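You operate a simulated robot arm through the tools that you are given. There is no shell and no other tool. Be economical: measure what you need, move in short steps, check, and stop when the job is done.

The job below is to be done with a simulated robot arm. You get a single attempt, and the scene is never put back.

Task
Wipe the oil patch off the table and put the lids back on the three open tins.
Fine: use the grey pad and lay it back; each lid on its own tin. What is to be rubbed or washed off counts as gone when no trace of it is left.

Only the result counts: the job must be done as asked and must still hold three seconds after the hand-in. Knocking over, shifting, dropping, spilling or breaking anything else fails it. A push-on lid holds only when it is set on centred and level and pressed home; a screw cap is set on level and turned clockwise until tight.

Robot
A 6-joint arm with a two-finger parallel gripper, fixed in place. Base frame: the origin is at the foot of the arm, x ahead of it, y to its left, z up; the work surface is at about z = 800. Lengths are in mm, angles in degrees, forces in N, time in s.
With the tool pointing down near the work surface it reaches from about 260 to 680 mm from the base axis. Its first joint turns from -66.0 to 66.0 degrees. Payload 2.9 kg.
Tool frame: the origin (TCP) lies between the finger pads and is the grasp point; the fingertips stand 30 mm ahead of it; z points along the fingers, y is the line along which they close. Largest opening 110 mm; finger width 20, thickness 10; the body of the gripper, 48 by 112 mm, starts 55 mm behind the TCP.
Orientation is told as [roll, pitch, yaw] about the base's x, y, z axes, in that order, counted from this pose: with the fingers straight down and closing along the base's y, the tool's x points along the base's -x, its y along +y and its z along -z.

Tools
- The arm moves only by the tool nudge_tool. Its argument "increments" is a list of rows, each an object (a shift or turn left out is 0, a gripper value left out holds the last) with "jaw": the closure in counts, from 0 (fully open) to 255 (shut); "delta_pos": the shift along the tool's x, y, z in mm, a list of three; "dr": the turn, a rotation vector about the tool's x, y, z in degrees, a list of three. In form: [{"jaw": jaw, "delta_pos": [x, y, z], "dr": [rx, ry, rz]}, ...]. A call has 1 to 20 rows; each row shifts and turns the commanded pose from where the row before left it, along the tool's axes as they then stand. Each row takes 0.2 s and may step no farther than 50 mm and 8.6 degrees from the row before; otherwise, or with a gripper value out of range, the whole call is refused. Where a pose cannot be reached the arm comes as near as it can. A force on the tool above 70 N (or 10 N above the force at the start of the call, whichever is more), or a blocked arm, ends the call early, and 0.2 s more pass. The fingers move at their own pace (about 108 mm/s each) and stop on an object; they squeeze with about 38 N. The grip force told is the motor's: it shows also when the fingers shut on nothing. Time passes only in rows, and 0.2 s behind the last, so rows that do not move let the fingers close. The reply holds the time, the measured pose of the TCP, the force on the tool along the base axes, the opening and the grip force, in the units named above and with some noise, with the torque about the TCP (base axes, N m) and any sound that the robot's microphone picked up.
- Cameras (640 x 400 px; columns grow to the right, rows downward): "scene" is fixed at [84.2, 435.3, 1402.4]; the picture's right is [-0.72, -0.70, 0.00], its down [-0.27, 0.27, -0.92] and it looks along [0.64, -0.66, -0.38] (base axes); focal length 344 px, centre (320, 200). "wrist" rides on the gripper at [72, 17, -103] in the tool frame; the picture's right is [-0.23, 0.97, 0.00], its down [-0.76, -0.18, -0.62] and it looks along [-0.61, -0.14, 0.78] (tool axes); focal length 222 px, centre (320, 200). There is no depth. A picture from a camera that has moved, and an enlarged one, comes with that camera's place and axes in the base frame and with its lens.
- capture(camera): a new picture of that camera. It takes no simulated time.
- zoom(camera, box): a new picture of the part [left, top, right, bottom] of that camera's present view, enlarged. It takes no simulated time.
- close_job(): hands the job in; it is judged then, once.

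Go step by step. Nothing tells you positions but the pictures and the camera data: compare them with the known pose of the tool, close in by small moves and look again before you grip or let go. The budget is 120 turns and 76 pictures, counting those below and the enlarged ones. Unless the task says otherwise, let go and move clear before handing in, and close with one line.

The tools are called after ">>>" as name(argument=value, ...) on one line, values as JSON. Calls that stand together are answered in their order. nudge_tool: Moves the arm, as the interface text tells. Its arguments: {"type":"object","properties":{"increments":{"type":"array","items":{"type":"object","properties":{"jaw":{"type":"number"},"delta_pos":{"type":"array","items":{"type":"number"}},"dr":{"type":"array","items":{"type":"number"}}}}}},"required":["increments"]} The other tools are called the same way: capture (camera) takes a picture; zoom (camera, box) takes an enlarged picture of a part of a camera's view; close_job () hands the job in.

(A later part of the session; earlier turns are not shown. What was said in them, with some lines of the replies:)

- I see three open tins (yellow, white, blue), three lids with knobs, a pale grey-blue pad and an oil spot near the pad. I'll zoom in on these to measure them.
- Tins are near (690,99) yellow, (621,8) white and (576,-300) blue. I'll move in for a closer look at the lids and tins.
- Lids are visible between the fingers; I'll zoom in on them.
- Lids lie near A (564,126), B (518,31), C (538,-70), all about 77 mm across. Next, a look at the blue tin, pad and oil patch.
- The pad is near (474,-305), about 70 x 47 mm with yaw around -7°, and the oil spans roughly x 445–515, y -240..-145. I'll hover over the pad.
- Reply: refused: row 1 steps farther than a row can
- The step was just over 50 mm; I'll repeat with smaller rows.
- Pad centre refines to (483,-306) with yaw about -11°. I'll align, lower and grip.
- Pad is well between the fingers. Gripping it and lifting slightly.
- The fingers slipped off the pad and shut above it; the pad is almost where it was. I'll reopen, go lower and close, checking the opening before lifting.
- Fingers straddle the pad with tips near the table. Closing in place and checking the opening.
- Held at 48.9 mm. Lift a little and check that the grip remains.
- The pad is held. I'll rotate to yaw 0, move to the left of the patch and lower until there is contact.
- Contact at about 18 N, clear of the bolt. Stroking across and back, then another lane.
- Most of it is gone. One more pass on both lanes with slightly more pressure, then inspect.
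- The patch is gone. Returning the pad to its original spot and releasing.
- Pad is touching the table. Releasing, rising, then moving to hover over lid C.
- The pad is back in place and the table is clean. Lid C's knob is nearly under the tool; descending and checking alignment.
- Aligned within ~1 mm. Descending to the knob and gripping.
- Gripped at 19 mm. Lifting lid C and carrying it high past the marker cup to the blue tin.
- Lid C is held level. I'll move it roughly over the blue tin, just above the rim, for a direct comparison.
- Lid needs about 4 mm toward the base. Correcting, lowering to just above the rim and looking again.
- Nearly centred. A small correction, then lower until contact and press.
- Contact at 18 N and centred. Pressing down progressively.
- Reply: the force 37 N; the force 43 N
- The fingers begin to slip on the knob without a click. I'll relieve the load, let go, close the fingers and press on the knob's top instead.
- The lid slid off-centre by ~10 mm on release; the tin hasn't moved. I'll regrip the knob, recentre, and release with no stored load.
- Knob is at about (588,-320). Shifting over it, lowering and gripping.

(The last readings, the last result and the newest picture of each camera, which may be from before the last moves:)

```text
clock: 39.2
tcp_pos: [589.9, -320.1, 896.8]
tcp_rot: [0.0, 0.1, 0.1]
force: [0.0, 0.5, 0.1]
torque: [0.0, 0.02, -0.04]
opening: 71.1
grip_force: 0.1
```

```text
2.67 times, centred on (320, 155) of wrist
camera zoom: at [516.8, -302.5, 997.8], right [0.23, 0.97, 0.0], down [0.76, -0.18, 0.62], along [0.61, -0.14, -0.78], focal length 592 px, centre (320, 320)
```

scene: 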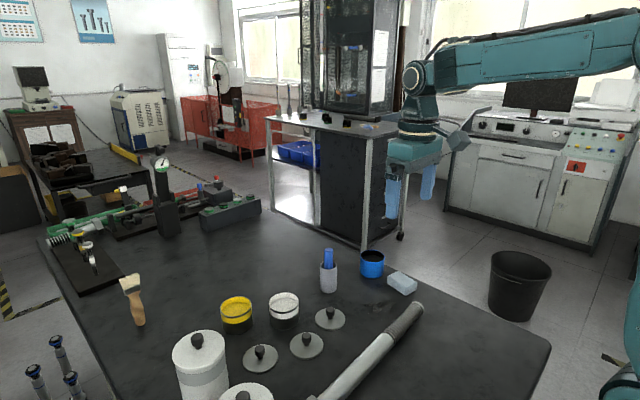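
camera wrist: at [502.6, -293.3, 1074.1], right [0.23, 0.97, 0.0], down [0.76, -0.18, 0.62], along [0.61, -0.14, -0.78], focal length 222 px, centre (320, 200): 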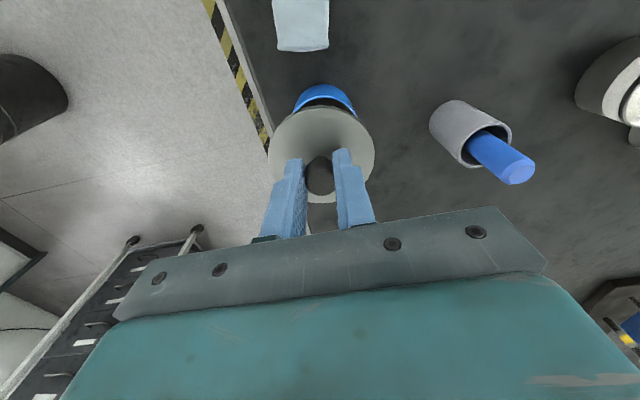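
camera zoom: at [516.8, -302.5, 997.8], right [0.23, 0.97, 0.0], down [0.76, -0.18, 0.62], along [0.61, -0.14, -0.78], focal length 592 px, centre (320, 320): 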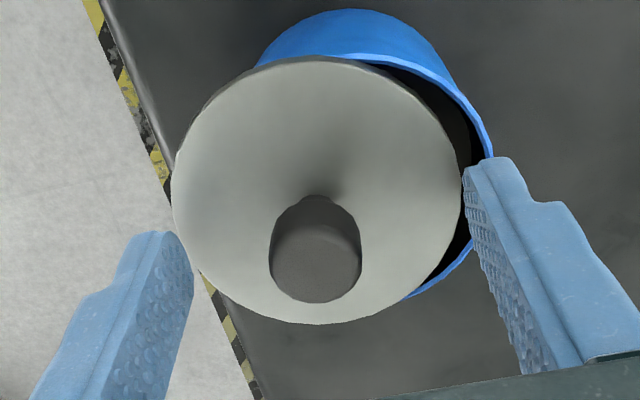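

Knob is within ~1.5 mm of centre. Adjusting and closing.

>>> nudge_tool(increments=[{"delta_pos": [1.2, -1.2, 0]}, {"jaw": 180}, {}, {"jaw": 255}, {}, {}, {"delta_pos": [0, 0, -5]}, {"delta_pos": [0, 0, -5]}, {"delta_pos": [-0.5, 9.5, 0]}, {}])

>>> zoom(camera="scene", box=[350, 230, 400, 280])

>>> zoom(camera="wrist", box=[220, 60, 420, 220])

```text
clock: 41.4
tcp_pos: [589.1, -310.0, 908.4]
tcp_rot: [0.0, 0.0, 0.0]
force: [-0.6, -1.0, 0.2]
torque: [0.0, 0.02, 0.01]
opening: 18.5
grip_force: 37.8
```

```text
8.00 times, centred on (375, 255) of scene
camera zoom: at [84.2, 435.3, 1402.4], right [-0.72, -0.7, 0.0], down [-0.27, 0.27, -0.92], along [0.64, -0.66, -0.38], focal length 2749 px, centre (-120, -240)
```

zoom: 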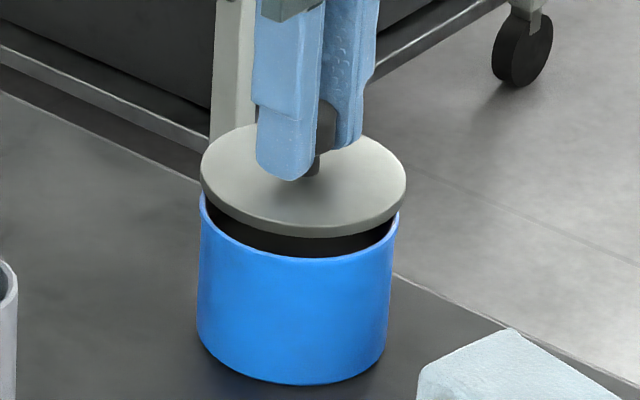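

```text
2.50 times, centred on (320, 140) of wrist
camera zoom: at [515.9, -293.2, 1009.3], right [0.23, 0.97, 0.0], down [0.76, -0.18, 0.62], along [0.61, -0.14, -0.78], focal length 555 px, centre (320, 350)
```

zoom: 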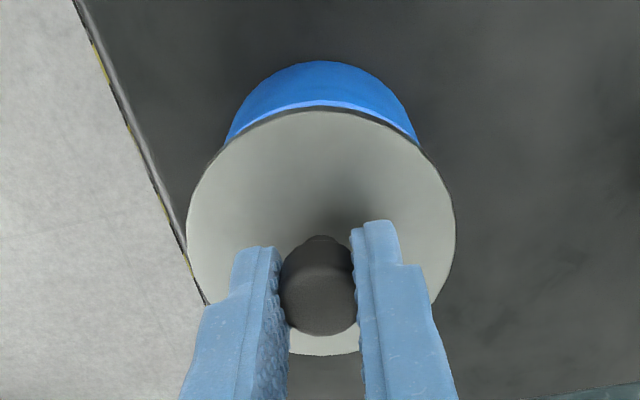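

Lid needs about +2 mm x, -0.5 mm y. Correcting and lowering toward light contact.

>>> nudge_tool(increments=[{"delta_pos": [-2, -0.5, 4]}, {"delta_pos": [0, 0, 4]}, {}])

>>> zoom(camera="scene", box=[350, 230, 400, 280])

>>> zoom(camera="wrist", box=[270, 80, 370, 160])

```text
clock: 42.2
tcp_pos: [591.0, -311.6, 900.0]
tcp_rot: [0.0, -0.1, 0.0]
force: [0.3, 0.1, -1.1]
torque: [0.0, -0.01, 0.02]
opening: 18.7
grip_force: 37.8
```

```text
8.00 times, centred on (375, 255) of scene
camera zoom: at [84.2, 435.3, 1402.4], right [-0.72, -0.7, 0.0], down [-0.27, 0.27, -0.92], along [0.64, -0.66, -0.38], focal length 2749 px, centre (-120, -240)
```

zoom: 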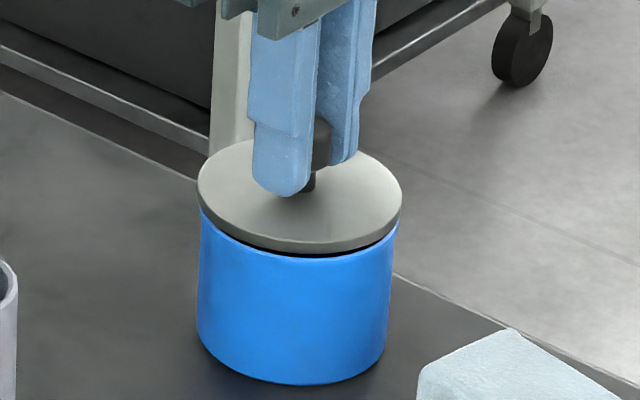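

```text
5.00 times, centred on (320, 120) of wrist
camera zoom: at [517.7, -294.0, 1001.3], right [0.23, 0.97, 0.0], down [0.76, -0.18, 0.62], along [0.61, -0.14, -0.78], focal length 1111 px, centre (320, 600)
```

zoom: 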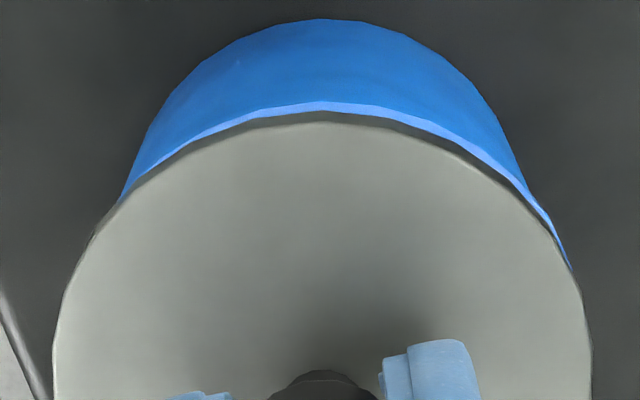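

Small further correction (-1, +0.9), then light contact.

>>> nudge_tool(increments=[{"delta_pos": [1, 0.9, 1.5]}, {"delta_pos": [0, 0, 1]}, {}])

>>> zoom(camera="wrist", box=[270, 80, 370, 160])

```text
clock: 43.0
tcp_pos: [589.3, -310.4, 896.5]
tcp_rot: [0.0, 0.0, 0.0]
force: [0.1, 0.7, -0.5]
torque: [0.01, 0.0, -0.05]
opening: 18.9
grip_force: 38.1
```

```text
5.00 times, centred on (320, 120) of wrist
camera zoom: at [517.0, -293.3, 998.8], right [0.23, 0.97, 0.0], down [0.76, -0.18, 0.62], along [0.61, -0.14, -0.78], focal length 1111 px, centre (320, 600)
```

zoom: 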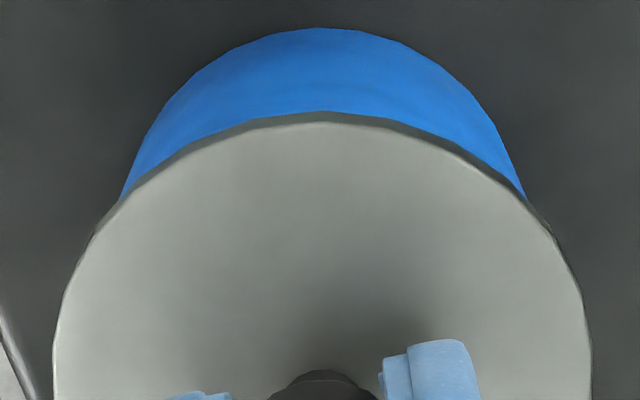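

Symmetric now. Finding light contact.

>>> nudge_tool(increments=[{"delta_pos": [0, 0, 0.7]}, {}])

```text
clock: 43.6
tcp_pos: [590.5, -311.9, 897.6]
tcp_rot: [0.0, 0.1, 0.0]
force: [0.1, 0.4, 2.8]
torque: [0.0, 0.05, -0.02]
opening: 18.8
grip_force: 38.3
```

Light contact at ~3 N. Releasing gently and rising clear.

>>> nudge_tool(increments=[{"jaw": 190}, {}, {"jaw": 150}, {}, {"delta_pos": [0, 0, -20]}, {"delta_pos": [0, 0, -20]}, {}])

>>> zoom(camera="wrist", box=[220, 60, 420, 220])

>>> zoom(camera="scene", box=[350, 230, 400, 280])

```text
clock: 45.2
tcp_pos: [589.8, -310.3, 937.2]
tcp_rot: [0.1, 0.0, 0.0]
force: [0.4, 0.2, 1.0]
torque: [0.0, 0.01, -0.01]
opening: 45.4
grip_force: 0.1
heard: snap
```

```text
2.50 times, centred on (320, 140) of wrist
camera zoom: at [516.6, -294.1, 1038.7], right [0.23, 0.97, 0.0], down [0.76, -0.18, 0.62], along [0.61, -0.14, -0.78], focal length 555 px, centre (320, 350)
```

zoom: 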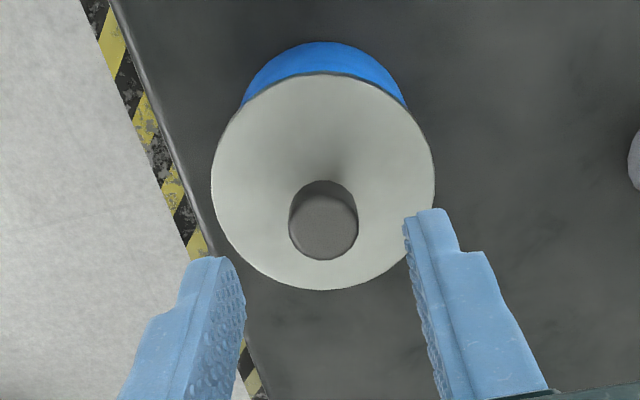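

```text
8.00 times, centred on (375, 255) of scene
camera zoom: at [84.2, 435.3, 1402.4], right [-0.72, -0.7, 0.0], down [-0.27, 0.27, -0.92], along [0.64, -0.66, -0.38], focal length 2749 px, centre (-120, -240)
```

zoom: 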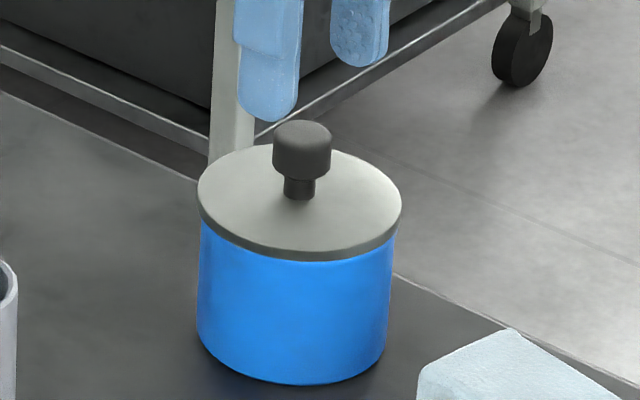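

I heard a "snap" and the lid sits centred. I'll press on the knob's top with closed fingers to make sure it's home.

>>> nudge_tool(increments=[{"jaw": 255}, {}, {}, {"delta_pos": [0, 0, 12]}, {"delta_pos": [0, 0, 4]}, {"delta_pos": [0, 0, 2]}, {"delta_pos": [0, 0, 1.5]}, {"delta_pos": [0, 0, 1.5]}, {}])

```text
clock: 47.2
tcp_pos: [588.5, -312.2, 918.4]
tcp_rot: [-0.1, -0.2, -0.1]
force: [-4.0, 3.7, 15.4]
torque: [0.15, 0.11, -0.01]
opening: 0.0
grip_force: 38.1
```

>>> nudge_tool(increments=[{"delta_pos": [0, 0, 1.5]}, {"delta_pos": [0, 0, 1.5]}, {"delta_pos": [0, 0, 1.5]}, {}])

```text
clock: 48.2
tcp_pos: [588.8, -310.0, 916.7]
tcp_rot: [-0.2, -0.4, 0.0]
force: [-13.6, 8.0, 42.3]
torque: [0.26, 0.47, -0.01]
opening: 0.0
grip_force: 37.4
```

Firm at 42 N with no further movement. Withdrawing upward and going to lid B for the white tin.

>>> nudge_tool(increments=[{"delta_pos": [0, 0, -15]}, {"delta_pos": [0, 0, -30]}, {"delta_pos": [0, 0, -30]}, {"delta_pos": [35, 20, 0]}, {"delta_pos": [18, 45, 0]}, {"delta_pos": [14, 47, 0], "jaw": 90}, {"delta_pos": [3, 49, 0]}, {"delta_pos": [0, 49, 0]}, {"delta_pos": [0, 49, 0]}, {"delta_pos": [0, 49, 10]}, {"delta_pos": [0, 34, 30]}, {"delta_pos": [0, 0, 30]}, {}])

>>> capture(camera="wrist")

>>> zoom(camera="scene", box=[300, 220, 440, 300])

```text
clock: 51.0
tcp_pos: [517.6, 33.0, 916.4]
tcp_rot: [0.0, 0.0, 0.1]
force: [0.0, 0.4, -0.1]
torque: [-0.01, -0.01, 0.02]
opening: 70.9
grip_force: 0.0
```

```text
25 pictures are left
camera wrist: at [445.8, 49.0, 1017.2], right [0.23, 0.97, 0.0], down [0.76, -0.18, 0.62], along [0.61, -0.14, -0.78], focal length 222 px, centre (320, 200)
```

wrist: 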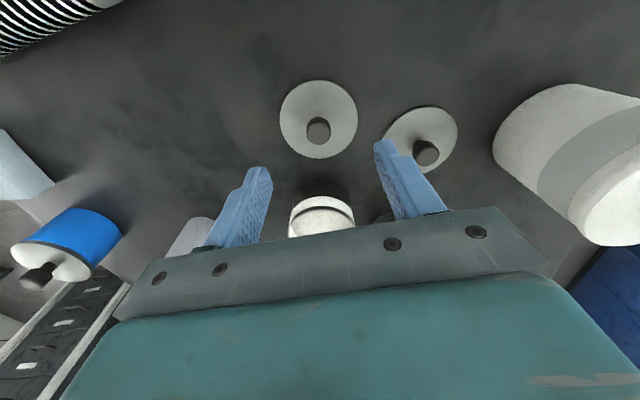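

```text
4.57 times, centred on (370, 260) of scene
camera zoom: at [84.2, 435.3, 1402.4], right [-0.72, -0.7, 0.0], down [-0.27, 0.27, -0.92], along [0.64, -0.66, -0.38], focal length 1571 px, centre (91, -74)
```

zoom: 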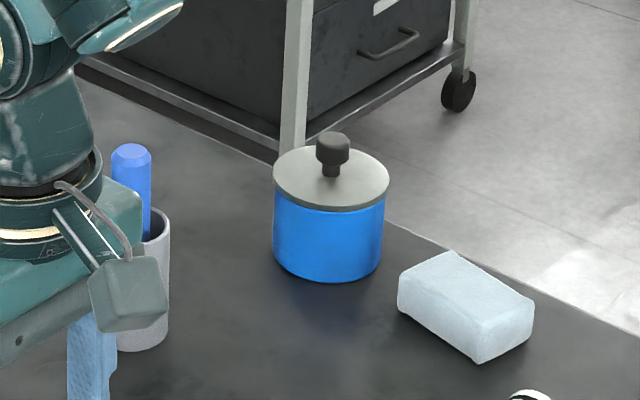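

Blue tin is closed well. Knob B is nearly underneath; descending to check.

>>> nudge_tool(increments=[{"delta_pos": [1.5, -1, 24]}, {"delta_pos": [0, 0, 24]}, {}])

>>> zoom(camera="wrist", box=[200, 80, 440, 230])

```text
clock: 51.8
tcp_pos: [519.0, 31.0, 868.3]
tcp_rot: [0.0, 0.0, 0.0]
force: [1.1, -0.3, 0.3]
torque: [-0.03, -0.04, -0.01]
opening: 71.2
grip_force: 0.1
```

```text
2.67 times, centred on (320, 155) of wrist
camera zoom: at [445.2, 47.8, 968.8], right [0.23, 0.97, 0.0], down [0.76, -0.18, 0.62], along [0.61, -0.14, -0.78], focal length 592 px, centre (320, 320)
```

zoom: 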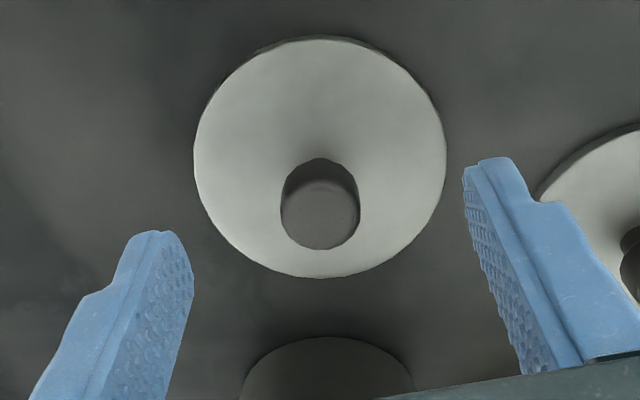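

Centred. Gripping lid B, lifting and carrying to above the white tin.

>>> nudge_tool(increments=[{"delta_pos": [-0.5, 0, 13]}, {"delta_pos": [0, 0, 13]}, {"jaw": 190}, {}, {"jaw": 255}, {}, {}, {"delta_pos": [0, 0, -10]}, {"delta_pos": [0, 0, -30]}, {"delta_pos": [0, 0, -30]}, {"delta_pos": [0, 0, -20]}, {"delta_pos": [-32, -8, 0]}, {"delta_pos": [-32, -8, 0]}, {"delta_pos": [-35, -7, 0]}, {"delta_pos": [0, 0, 20]}, {}])

>>> zoom(camera="scene", box=[240, 250, 340, 340])

>>> zoom(camera="wrist", box=[220, 60, 420, 220])

```text
clock: 55.2
tcp_pos: [616.5, 6.9, 910.9]
tcp_rot: [0.0, 0.0, 0.0]
force: [0.0, 0.8, -0.6]
torque: [-0.02, -0.05, 0.0]
opening: 19.0
grip_force: 37.8
```

```text
4.44 times, centred on (290, 295) of scene
camera zoom: at [84.2, 435.3, 1402.4], right [-0.72, -0.7, 0.0], down [-0.27, 0.27, -0.92], along [0.64, -0.66, -0.38], focal length 1527 px, centre (453, -222)
```

zoom: 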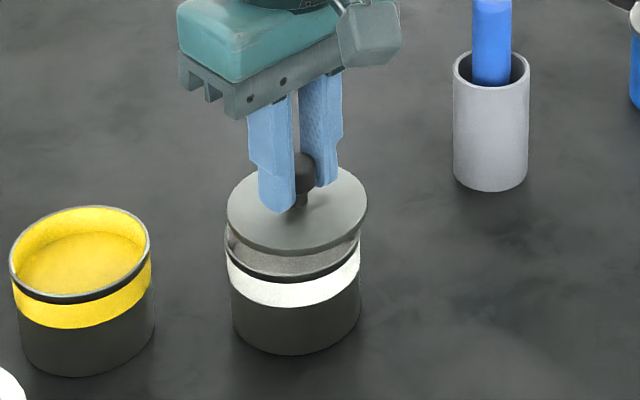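

```text
2.50 times, centred on (320, 140) of wrist
camera zoom: at [543.9, 24.7, 1011.8], right [0.23, 0.97, 0.0], down [0.76, -0.18, 0.62], along [0.61, -0.14, -0.78], focal length 555 px, centre (320, 350)
```

zoom: 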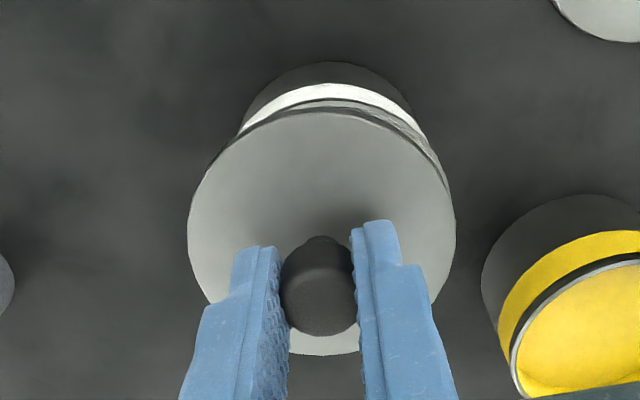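

Lid B needs about (+2.2,+1.9) mm. Correcting and lowering closer.

>>> nudge_tool(increments=[{"delta_pos": [-2.2, 1.9, 5]}, {"delta_pos": [0, 0, 5]}, {}])

>>> zoom(camera="scene", box=[260, 275, 310, 335])

>>> zoom(camera="wrist", box=[270, 80, 370, 160])

```text
clock: 56.0
tcp_pos: [617.5, 8.3, 902.2]
tcp_rot: [0.0, 0.0, 0.0]
force: [0.0, 0.1, -1.0]
torque: [0.03, 0.0, 0.0]
opening: 18.7
grip_force: 38.1
```

```text
6.67 times, centred on (285, 305) of scene
camera zoom: at [84.2, 435.3, 1402.4], right [-0.72, -0.7, 0.0], down [-0.27, 0.27, -0.92], along [0.64, -0.66, -0.38], focal length 2291 px, centre (553, -500)
```

zoom: 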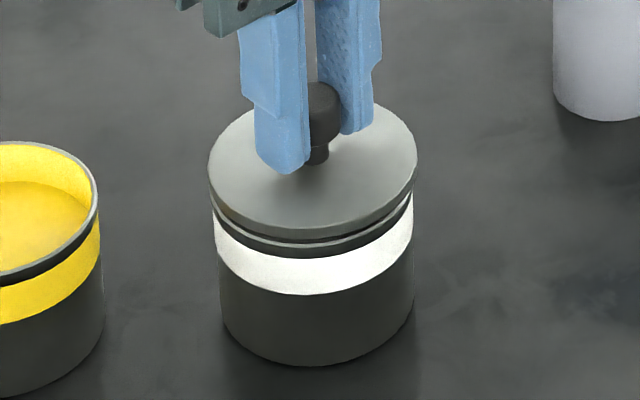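

```text
5.00 times, centred on (320, 120) of wrist
camera zoom: at [545.6, 26.5, 1002.8], right [0.23, 0.97, 0.0], down [0.76, -0.18, 0.62], along [0.61, -0.14, -0.78], focal length 1111 px, centre (320, 600)
```

zoom: 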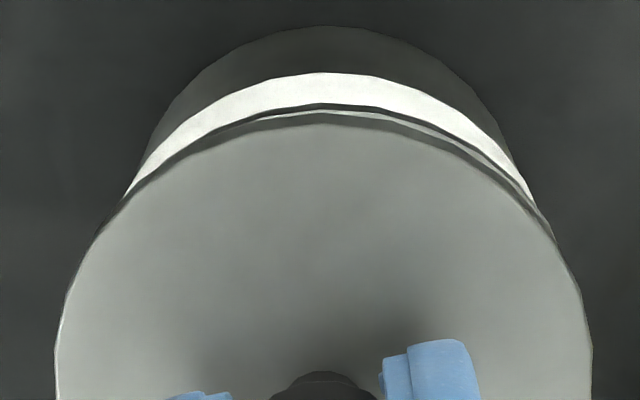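

Tiny correction (-0.8,+0.85), then lower to near contact.

>>> nudge_tool(increments=[{"delta_pos": [0.8, 0.85, 2]}, {"delta_pos": [0, 0, 1.5]}, {}])

>>> zoom(camera="wrist", box=[270, 80, 370, 160])

```text
clock: 56.8
tcp_pos: [618.2, 10.6, 898.6]
tcp_rot: [0.0, 0.0, 0.1]
force: [-0.9, -0.5, -0.9]
torque: [-0.01, -0.01, 0.02]
opening: 18.7
grip_force: 38.0
```

```text
5.00 times, centred on (320, 120) of wrist
camera zoom: at [545.4, 27.5, 999.5], right [0.23, 0.97, 0.0], down [0.76, -0.18, 0.62], along [0.61, -0.14, -0.78], focal length 1111 px, centre (320, 600)
```

zoom: 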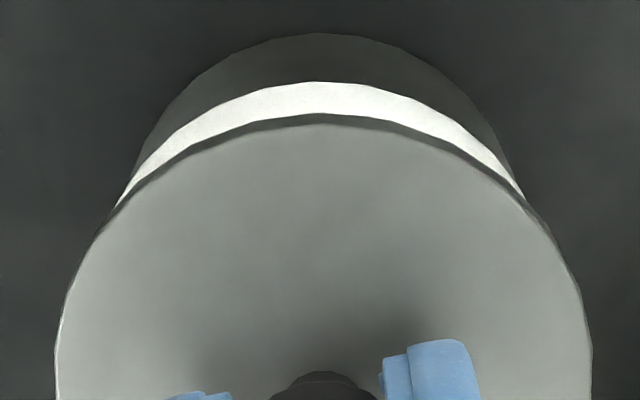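

Symmetric. Seeking light contact.

>>> nudge_tool(increments=[{"delta_pos": [0, -0.2, 0.8]}, {"delta_pos": [0, 0, 0.7]}, {}])

```text
clock: 57.6
tcp_pos: [618.0, 10.6, 897.6]
tcp_rot: [0.0, -0.1, 0.0]
force: [-0.9, 0.6, 4.5]
torque: [0.0, 0.07, 0.01]
opening: 19.0
grip_force: 37.8
```

Light contact at 4.5 N. Releasing, then pressing from the top with closed fingers.

>>> nudge_tool(increments=[{"delta_pos": [0, 0, -0.3]}, {"jaw": 190}, {}, {"jaw": 150}, {}, {"delta_pos": [0, 0, -20]}, {"delta_pos": [0, 0, -20]}, {}])

>>> zoom(camera="scene", box=[260, 270, 310, 335])

```text
clock: 59.4
tcp_pos: [617.9, 9.9, 937.5]
tcp_rot: [0.0, 0.0, 0.1]
force: [0.0, 0.1, 0.6]
torque: [-0.02, -0.03, 0.02]
opening: 45.2
grip_force: 0.1
heard: snap
```

```text
6.15 times, centred on (285, 302) of scene
camera zoom: at [84.2, 435.3, 1402.4], right [-0.72, -0.7, 0.0], down [-0.27, 0.27, -0.92], along [0.64, -0.66, -0.38], focal length 2115 px, centre (535, -431)
```

zoom: 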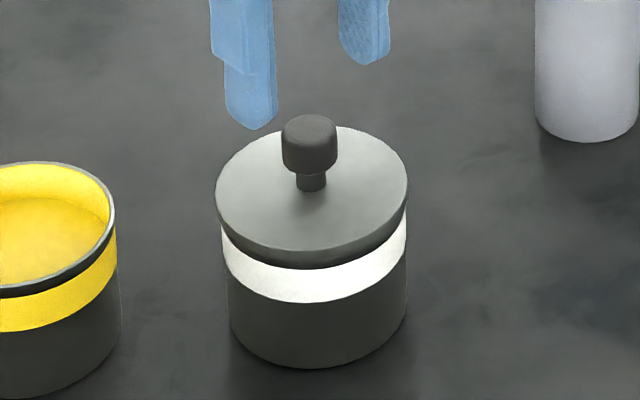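

Snap again, lid centred. Pressing on the knob to make sure.

>>> nudge_tool(increments=[{"jaw": 255}, {}, {}, {"delta_pos": [0, 0, 12]}, {"delta_pos": [0, 0, 4]}, {"delta_pos": [0, 0, 2]}, {"delta_pos": [0, 0, 1.5]}, {"delta_pos": [0, 0, 1.5]}, {"delta_pos": [0, 0, 1.5]}, {"delta_pos": [0, 0, 1.5]}, {}])

```text
clock: 61.8
tcp_pos: [617.4, 8.3, 916.6]
tcp_rot: [0.0, -0.4, -0.1]
force: [-9.8, -4.2, 36.5]
torque: [-0.14, 0.33, 0.0]
opening: 0.0
grip_force: 37.7
```

White tin is closed and firm. Moving up and over to lid A, checking the clearance to the big white tin there.

>>> nudge_tool(increments=[{"delta_pos": [0, 0, -15]}, {"delta_pos": [0, 0, -30]}, {"delta_pos": [0, 0, -25]}, {"delta_pos": [20, 35, 0], "jaw": 110}, {"delta_pos": [20, 35, 0]}, {"delta_pos": [14, 42, 0]}, {}])

>>> capture(camera="wrist")

>>> capture(camera="scene")

```text
clock: 63.4
tcp_pos: [563.2, 122.4, 982.6]
tcp_rot: [0.0, 0.0, 0.0]
force: [0.7, 0.7, -0.2]
torque: [0.0, 0.0, 0.0]
opening: 62.5
grip_force: 0.2
```

```text
16 pictures are left
camera wrist: at [490.6, 139.1, 1084.6], right [0.23, 0.97, 0.0], down [0.76, -0.18, 0.62], along [0.61, -0.14, -0.78], focal length 222 px, centre (320, 200)
```

wrist: 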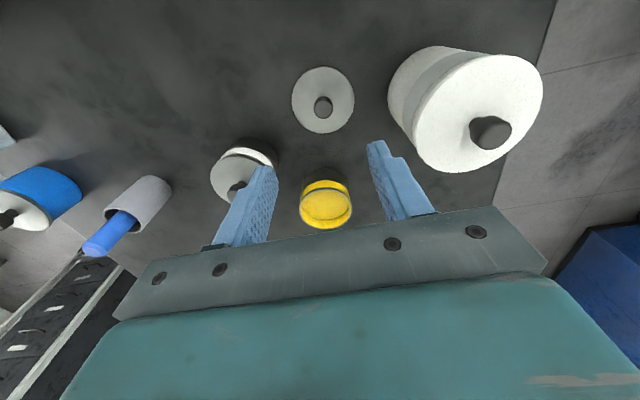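

```text
15 pictures are left
```

scene: 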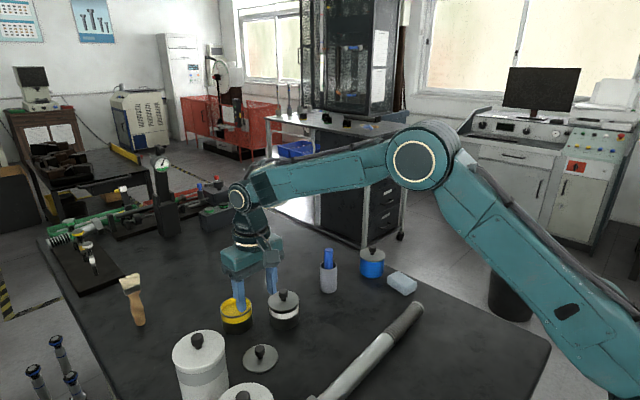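

Clearance beside the big tin is fine (~20 mm). Yellow tin is at about (687,101), r≈694 mm, at the edge of reach, so I'll test whether the tool reaches there before taking the lid.

>>> nudge_tool(increments=[{"delta_pos": [-40, -7, 0]}, {"delta_pos": [-40, -7, 0]}, {"delta_pos": [-44, -7, 0]}, {"delta_pos": [0, 0, 35]}, {"delta_pos": [0, 0, 40]}, {}])

>>> zoom(camera="wrist", box=[200, 80, 440, 230])

```text
clock: 64.8
tcp_pos: [662.7, 101.3, 904.5]
tcp_rot: [0.1, 0.1, 0.1]
force: [-0.3, 0.1, -0.5]
torque: [0.02, 0.02, 0.04]
opening: 62.3
grip_force: 0.0
out of reach, approached as far as the arm can: row 3
```

```text
2.67 times, centred on (320, 155) of wrist
camera zoom: at [590.2, 118.5, 1005.0], right [0.23, 0.97, 0.0], down [0.76, -0.18, 0.62], along [0.61, -0.14, -0.78], focal length 592 px, centre (320, 320)
```

zoom: 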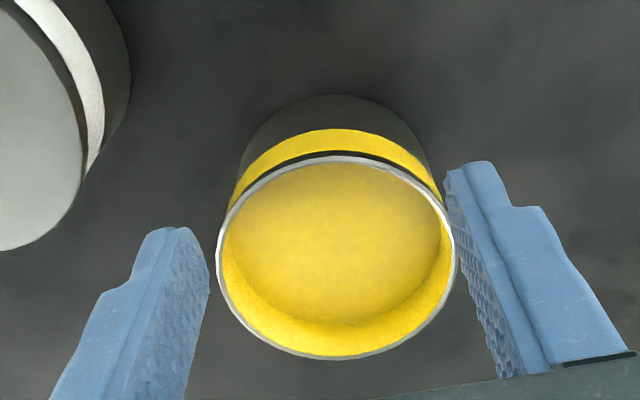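

Tin centre confirmed at (687,101). The limit struck at greater height; trying the remaining 25 mm here.

>>> nudge_tool(increments=[{"delta_pos": [-12, 0, 0]}, {"delta_pos": [-13, 0, 0]}, {}])

```text
clock: 65.6
tcp_pos: [672.5, 101.2, 904.0]
tcp_rot: [0.0, -0.1, 0.0]
force: [1.0, 0.4, -0.2]
torque: [-0.03, 0.0, -0.01]
opening: 62.7
grip_force: 0.0
out of reach, approached as far as the arm can: row 2
```

The upright reach stops ~15 mm short. Tilting the tool outward by 12° (lid gripped at the same tilt will stay level) should give the missing reach; testing it here.

>>> nudge_tool(increments=[{"delta_pos": [5, 0, -8]}, {"dr": [0, -6, 0]}, {"dr": [0, -6, 0]}, {"delta_pos": [-9.8, 0, 2]}, {"delta_pos": [-9.8, 0, 2]}, {}])

```text
clock: 67.0
tcp_pos: [686.5, 100.8, 913.2]
tcp_rot: [0.0, -12.0, 0.1]
force: [-0.9, 0.1, -0.7]
torque: [0.03, 0.0, 0.0]
opening: 62.7
grip_force: 0.1
```

Reach is fine with the tilt. Going back to lid A at this same tilt.

>>> nudge_tool(increments=[{"delta_pos": [39.8, 8, -8.5]}, {"delta_pos": [39.8, 8, -8.5]}, {"delta_pos": [39.8, 8, -8.5]}, {"delta_pos": [4.2, 0, 19.6]}, {}])

>>> zoom(camera="wrist", box=[200, 80, 440, 230])

```text
clock: 68.2
tcp_pos: [565.0, 126.0, 889.8]
tcp_rot: [0.0, -12.0, 0.1]
force: [0.1, 0.3, 0.6]
torque: [-0.02, 0.01, 0.01]
opening: 62.7
grip_force: 0.0
```

```text
2.67 times, centred on (320, 155) of wrist
camera zoom: at [472.4, 143.6, 975.3], right [0.22, 0.97, 0.05], down [0.62, -0.18, 0.77], along [0.76, -0.14, -0.64], focal length 592 px, centre (320, 320)
```

zoom: 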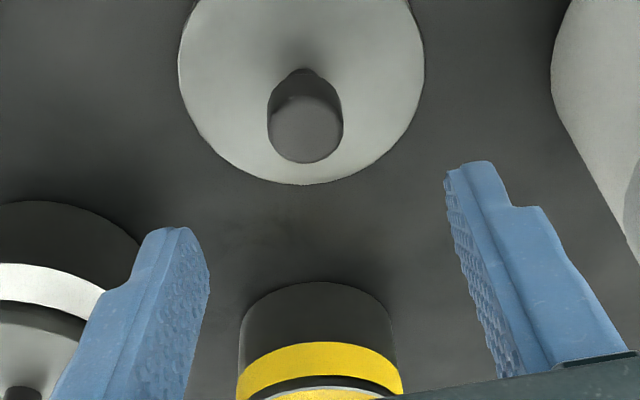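

Knob A is near (563.7,126). Descending along the tilt so that it lies between the pads, then gripping.

>>> nudge_tool(increments=[{"delta_pos": [7.4, 0.2, 22.9]}, {"delta_pos": [7.4, 0, 20.9]}, {"delta_pos": [0, 0, 2]}, {"jaw": 190}, {}, {"jaw": 255}, {}, {}])

>>> zoom(camera="scene", box=[220, 300, 300, 380])

```text
clock: 70.0
tcp_pos: [559.5, 124.7, 842.8]
tcp_rot: [-0.1, -12.0, 0.0]
force: [0.0, -0.4, -0.5]
torque: [0.03, 0.01, 0.01]
opening: 18.9
grip_force: 37.5
```

```text
5.00 times, centred on (260, 340) of scene
camera zoom: at [84.2, 435.3, 1402.4], right [-0.72, -0.7, 0.0], down [-0.27, 0.27, -0.92], along [0.64, -0.66, -0.38], focal length 1718 px, centre (620, -500)
```

zoom: 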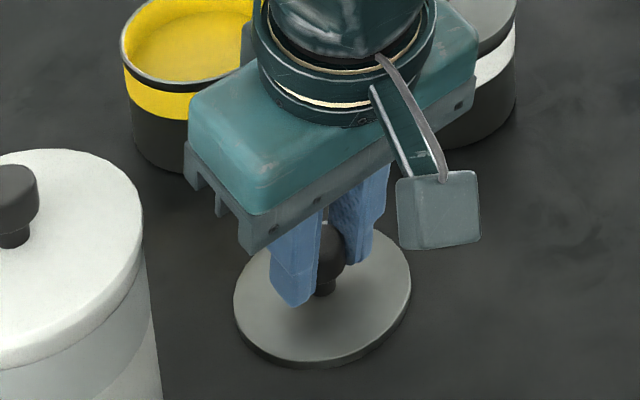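

Gripped. Lifting lid A and carrying to just above the yellow tin.

>>> nudge_tool(increments=[{"delta_pos": [-2, 0, -9.8]}, {"delta_pos": [-6.2, 0, -29.3]}, {"delta_pos": [-6.2, 0, -29.3]}, {"delta_pos": [-40.3, -7.9, 8.57]}, {"delta_pos": [-40.3, -7.9, 8.57]}, {"delta_pos": [-40.3, -7.9, 8.57]}, {}])

>>> zoom(camera="scene", box=[200, 260, 280, 340])

>>> zoom(camera="wrist", box=[220, 60, 420, 220])

```text
clock: 71.6
tcp_pos: [685.2, 101.9, 914.0]
tcp_rot: [0.0, -12.1, 0.0]
force: [-0.4, -0.1, 0.1]
torque: [0.01, 0.01, -0.02]
opening: 18.5
grip_force: 38.3
```

```text
5.00 times, centred on (240, 300) of scene
camera zoom: at [84.2, 435.3, 1402.4], right [-0.72, -0.7, 0.0], down [-0.27, 0.27, -0.92], along [0.64, -0.66, -0.38], focal length 1718 px, centre (720, -300)
```

zoom: 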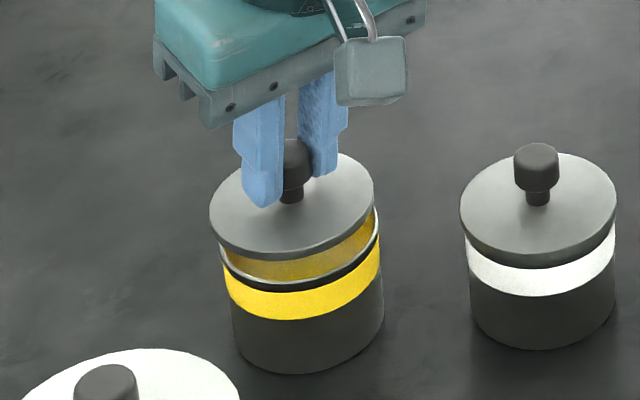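

```text
2.50 times, centred on (320, 140) of wrist
camera zoom: at [592.2, 119.3, 997.9], right [0.22, 0.97, 0.05], down [0.62, -0.18, 0.77], along [0.76, -0.14, -0.64], focal length 555 px, centre (320, 350)
```

zoom: 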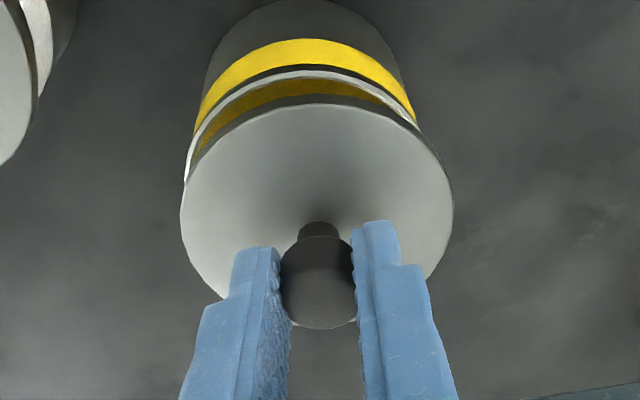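

Correcting by about (-1,-2.3) and lowering close to the rim.

>>> nudge_tool(increments=[{"delta_pos": [2.1, -2.3, 5.2]}, {"delta_pos": [1.17, 0, 5.35]}, {}])

>>> zoom(camera="scene", box=[210, 270, 270, 330])

>>> zoom(camera="wrist", box=[260, 70, 380, 160])

```text
clock: 72.4
tcp_pos: [683.9, 99.1, 904.2]
tcp_rot: [-0.1, -12.0, 0.0]
force: [0.4, -0.5, -0.1]
torque: [0.04, 0.01, 0.0]
opening: 18.9
grip_force: 38.3
```

```text
6.67 times, centred on (240, 300) of scene
camera zoom: at [84.2, 435.3, 1402.4], right [-0.72, -0.7, 0.0], down [-0.27, 0.27, -0.92], along [0.64, -0.66, -0.38], focal length 2291 px, centre (853, -467)
```

zoom: 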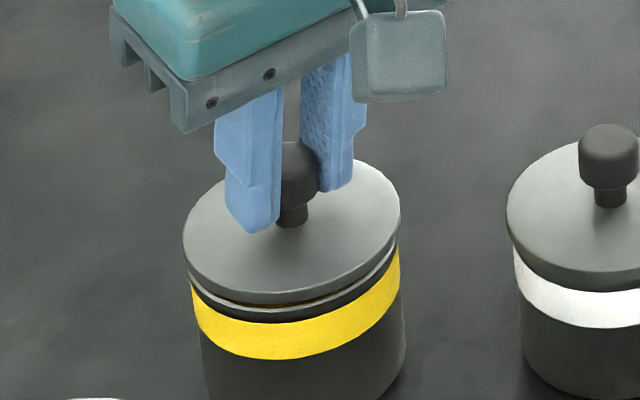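

```text
4.44 times, centred on (320, 115) of wrist
camera zoom: at [591.4, 117.0, 987.1], right [0.22, 0.97, 0.05], down [0.62, -0.18, 0.77], along [0.76, -0.14, -0.64], focal length 987 px, centre (320, 578)
```

zoom: 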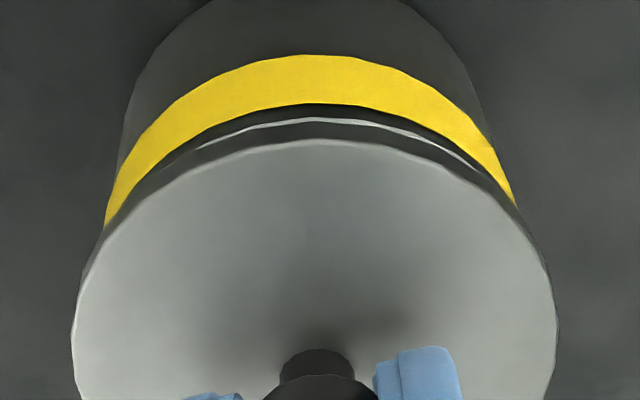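

Small correction (+1.2,+0.4) and lower to just above contact.

>>> nudge_tool(increments=[{"delta_pos": [-0.65, 0.4, 2.7]}, {"delta_pos": [0.52, 0, 2.44]}, {}])

>>> zoom(camera="scene", box=[210, 270, 270, 330])

>>> zoom(camera="wrist", box=[260, 70, 380, 160])

```text
clock: 73.2
tcp_pos: [685.0, 99.7, 897.9]
tcp_rot: [0.0, -12.1, 0.0]
force: [0.7, 1.1, 3.1]
torque: [-0.04, 0.03, 0.0]
opening: 18.7
grip_force: 38.1
```

```text
6.67 times, centred on (240, 300) of scene
camera zoom: at [84.2, 435.3, 1402.4], right [-0.72, -0.7, 0.0], down [-0.27, 0.27, -0.92], along [0.64, -0.66, -0.38], focal length 2291 px, centre (853, -467)
```

zoom: 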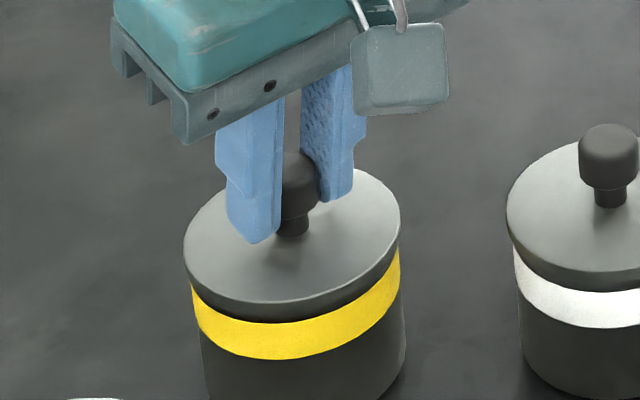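

```text
4.44 times, centred on (320, 115) of wrist
camera zoom: at [591.6, 117.0, 982.6], right [0.22, 0.97, 0.05], down [0.61, -0.18, 0.77], along [0.76, -0.14, -0.64], focal length 987 px, centre (320, 578)
```

zoom: 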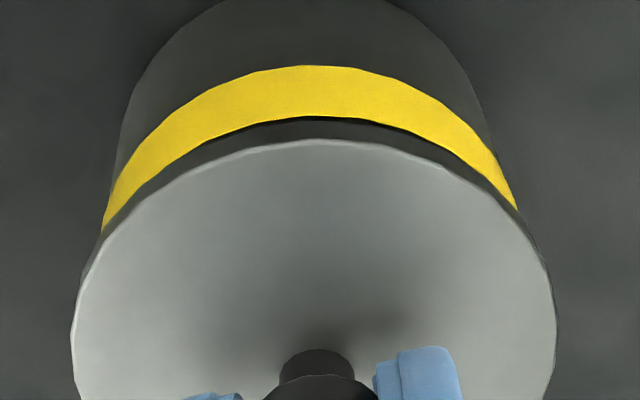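

Light contact at 3 N and centred. Releasing gently and rising vertically.

>>> nudge_tool(increments=[{"jaw": 190}, {}, {"jaw": 150}, {}, {"delta_pos": [-4.2, 0, -19.6]}, {"delta_pos": [-4.2, 0, -19.6]}, {}])

>>> zoom(camera="scene", box=[205, 260, 275, 330])

```text
clock: 74.8
tcp_pos: [685.6, 98.4, 938.6]
tcp_rot: [0.0, -12.0, 0.0]
force: [-0.3, 0.0, 0.1]
torque: [-0.01, 0.0, 0.01]
opening: 45.0
grip_force: 0.1
heard: snap
```

```text
5.71 times, centred on (240, 295) of scene
camera zoom: at [84.2, 435.3, 1402.4], right [-0.72, -0.7, 0.0], down [-0.27, 0.27, -0.92], along [0.64, -0.66, -0.38], focal length 1964 px, centre (777, -343)
```

zoom: 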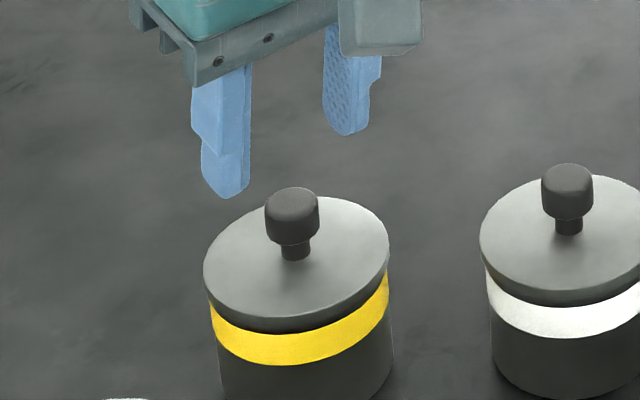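

Snap heard and the lid sits level. A moderate press from the top with closed fingers to confirm.

>>> nudge_tool(increments=[{"jaw": 255}, {}, {"delta_pos": [-5.9, 1, 1.25]}, {"delta_pos": [2.9, 0, 13.7]}, {"delta_pos": [0.6, 0, 2.9]}, {"delta_pos": [0.4, 0, 2]}, {"delta_pos": [0.3, 0, 1.5]}, {"delta_pos": [0.3, 0, 1.5]}, {"delta_pos": [0.3, 0, 1.5]}, {}])

```text
clock: 77.0
tcp_pos: [691.0, 101.3, 918.3]
tcp_rot: [0.2, -12.4, -0.1]
force: [-15.0, -3.8, 32.0]
torque: [-0.1, 0.55, 0.02]
opening: 0.0
grip_force: 37.4
```

Firm at 32 N. Backing off upward and away, then a final look.

>>> nudge_tool(increments=[{"delta_pos": [-3, 0, -14.7]}, {"delta_pos": [-5, 0, -24.5]}, {"delta_pos": [36, 0, -20]}, {"delta_pos": [40, 0, -20]}, {"delta_pos": [40, 0, -20]}, {"delta_pos": [40, 0, -20]}, {"delta_pos": [40, 0, -20]}, {"dr": [0, 6, 0]}, {"dr": [0, 6, 0]}, {}])

>>> zoom(camera="scene", box=[180, 220, 440, 400])

>>> capture(camera="wrist")

```text
clock: 79.2
tcp_pos: [477.9, 98.9, 1011.6]
tcp_rot: [0.0, 0.1, 0.0]
force: [1.3, -0.9, 0.3]
torque: [0.0, 0.01, -0.01]
opening: 0.1
grip_force: 37.6
```

```text
2.22 times, centred on (310, 310) of scene
camera zoom: at [84.2, 435.3, 1402.4], right [-0.72, -0.7, 0.0], down [-0.27, 0.27, -0.92], along [0.64, -0.66, -0.38], focal length 764 px, centre (342, -44)
```

zoom: 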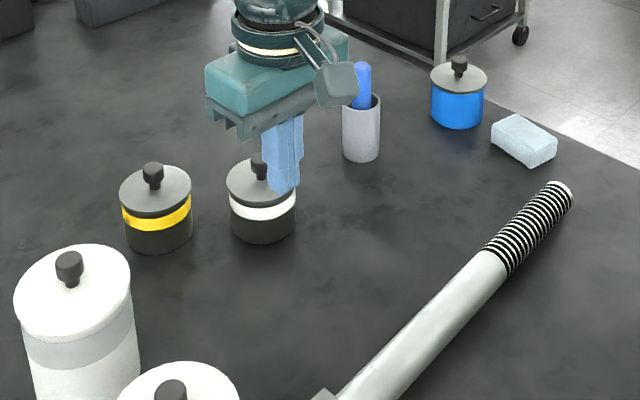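

```text
3 pictures are left
camera wrist: at [405.1, 117.1, 1113.4], right [0.23, 0.97, 0.0], down [0.76, -0.18, 0.62], along [0.61, -0.14, -0.78], focal length 222 px, centre (320, 200)
```

wrist: 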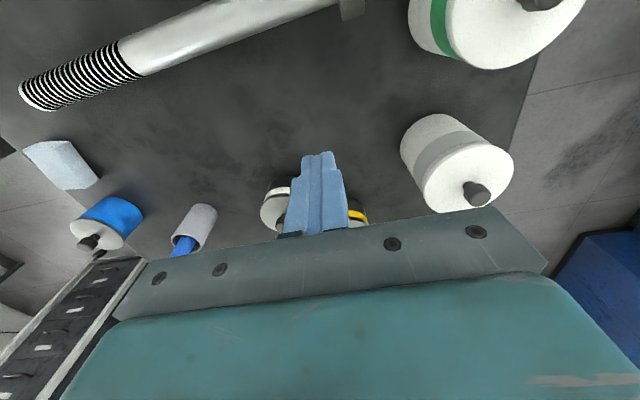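

All three lids are on and the pad is in place. One last close look at the wiped area.

>>> zoom(camera="scene", box=[345, 265, 425, 325])

```text
6.67 times, centred on (385, 295) of scene
camera zoom: at [84.2, 435.3, 1402.4], right [-0.72, -0.7, 0.0], down [-0.27, 0.27, -0.92], along [0.64, -0.66, -0.38], focal length 2291 px, centre (-113, -433)
```

zoom: 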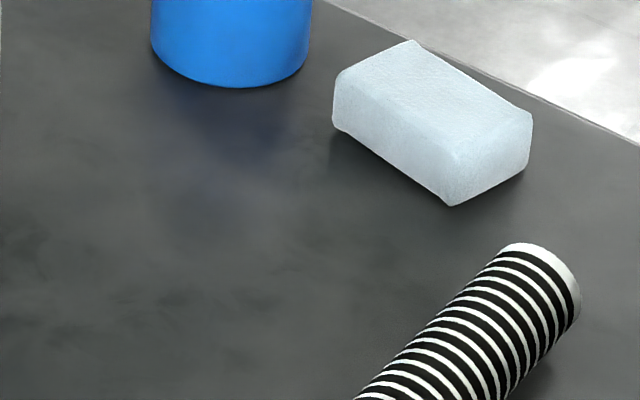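

The wiped area is clean, the pad is back in place and all three tins are closed, so I'm handing in.

>>> close_job()

```text
The job is handed in.
```

The oil patch is wiped off with no trace visible, the grey pad is back where it lay, and the three lids are on their tins. Each lid gave a snap and held firm when pressed. The lids looked identical, so I put each one on the tin nearest to it.
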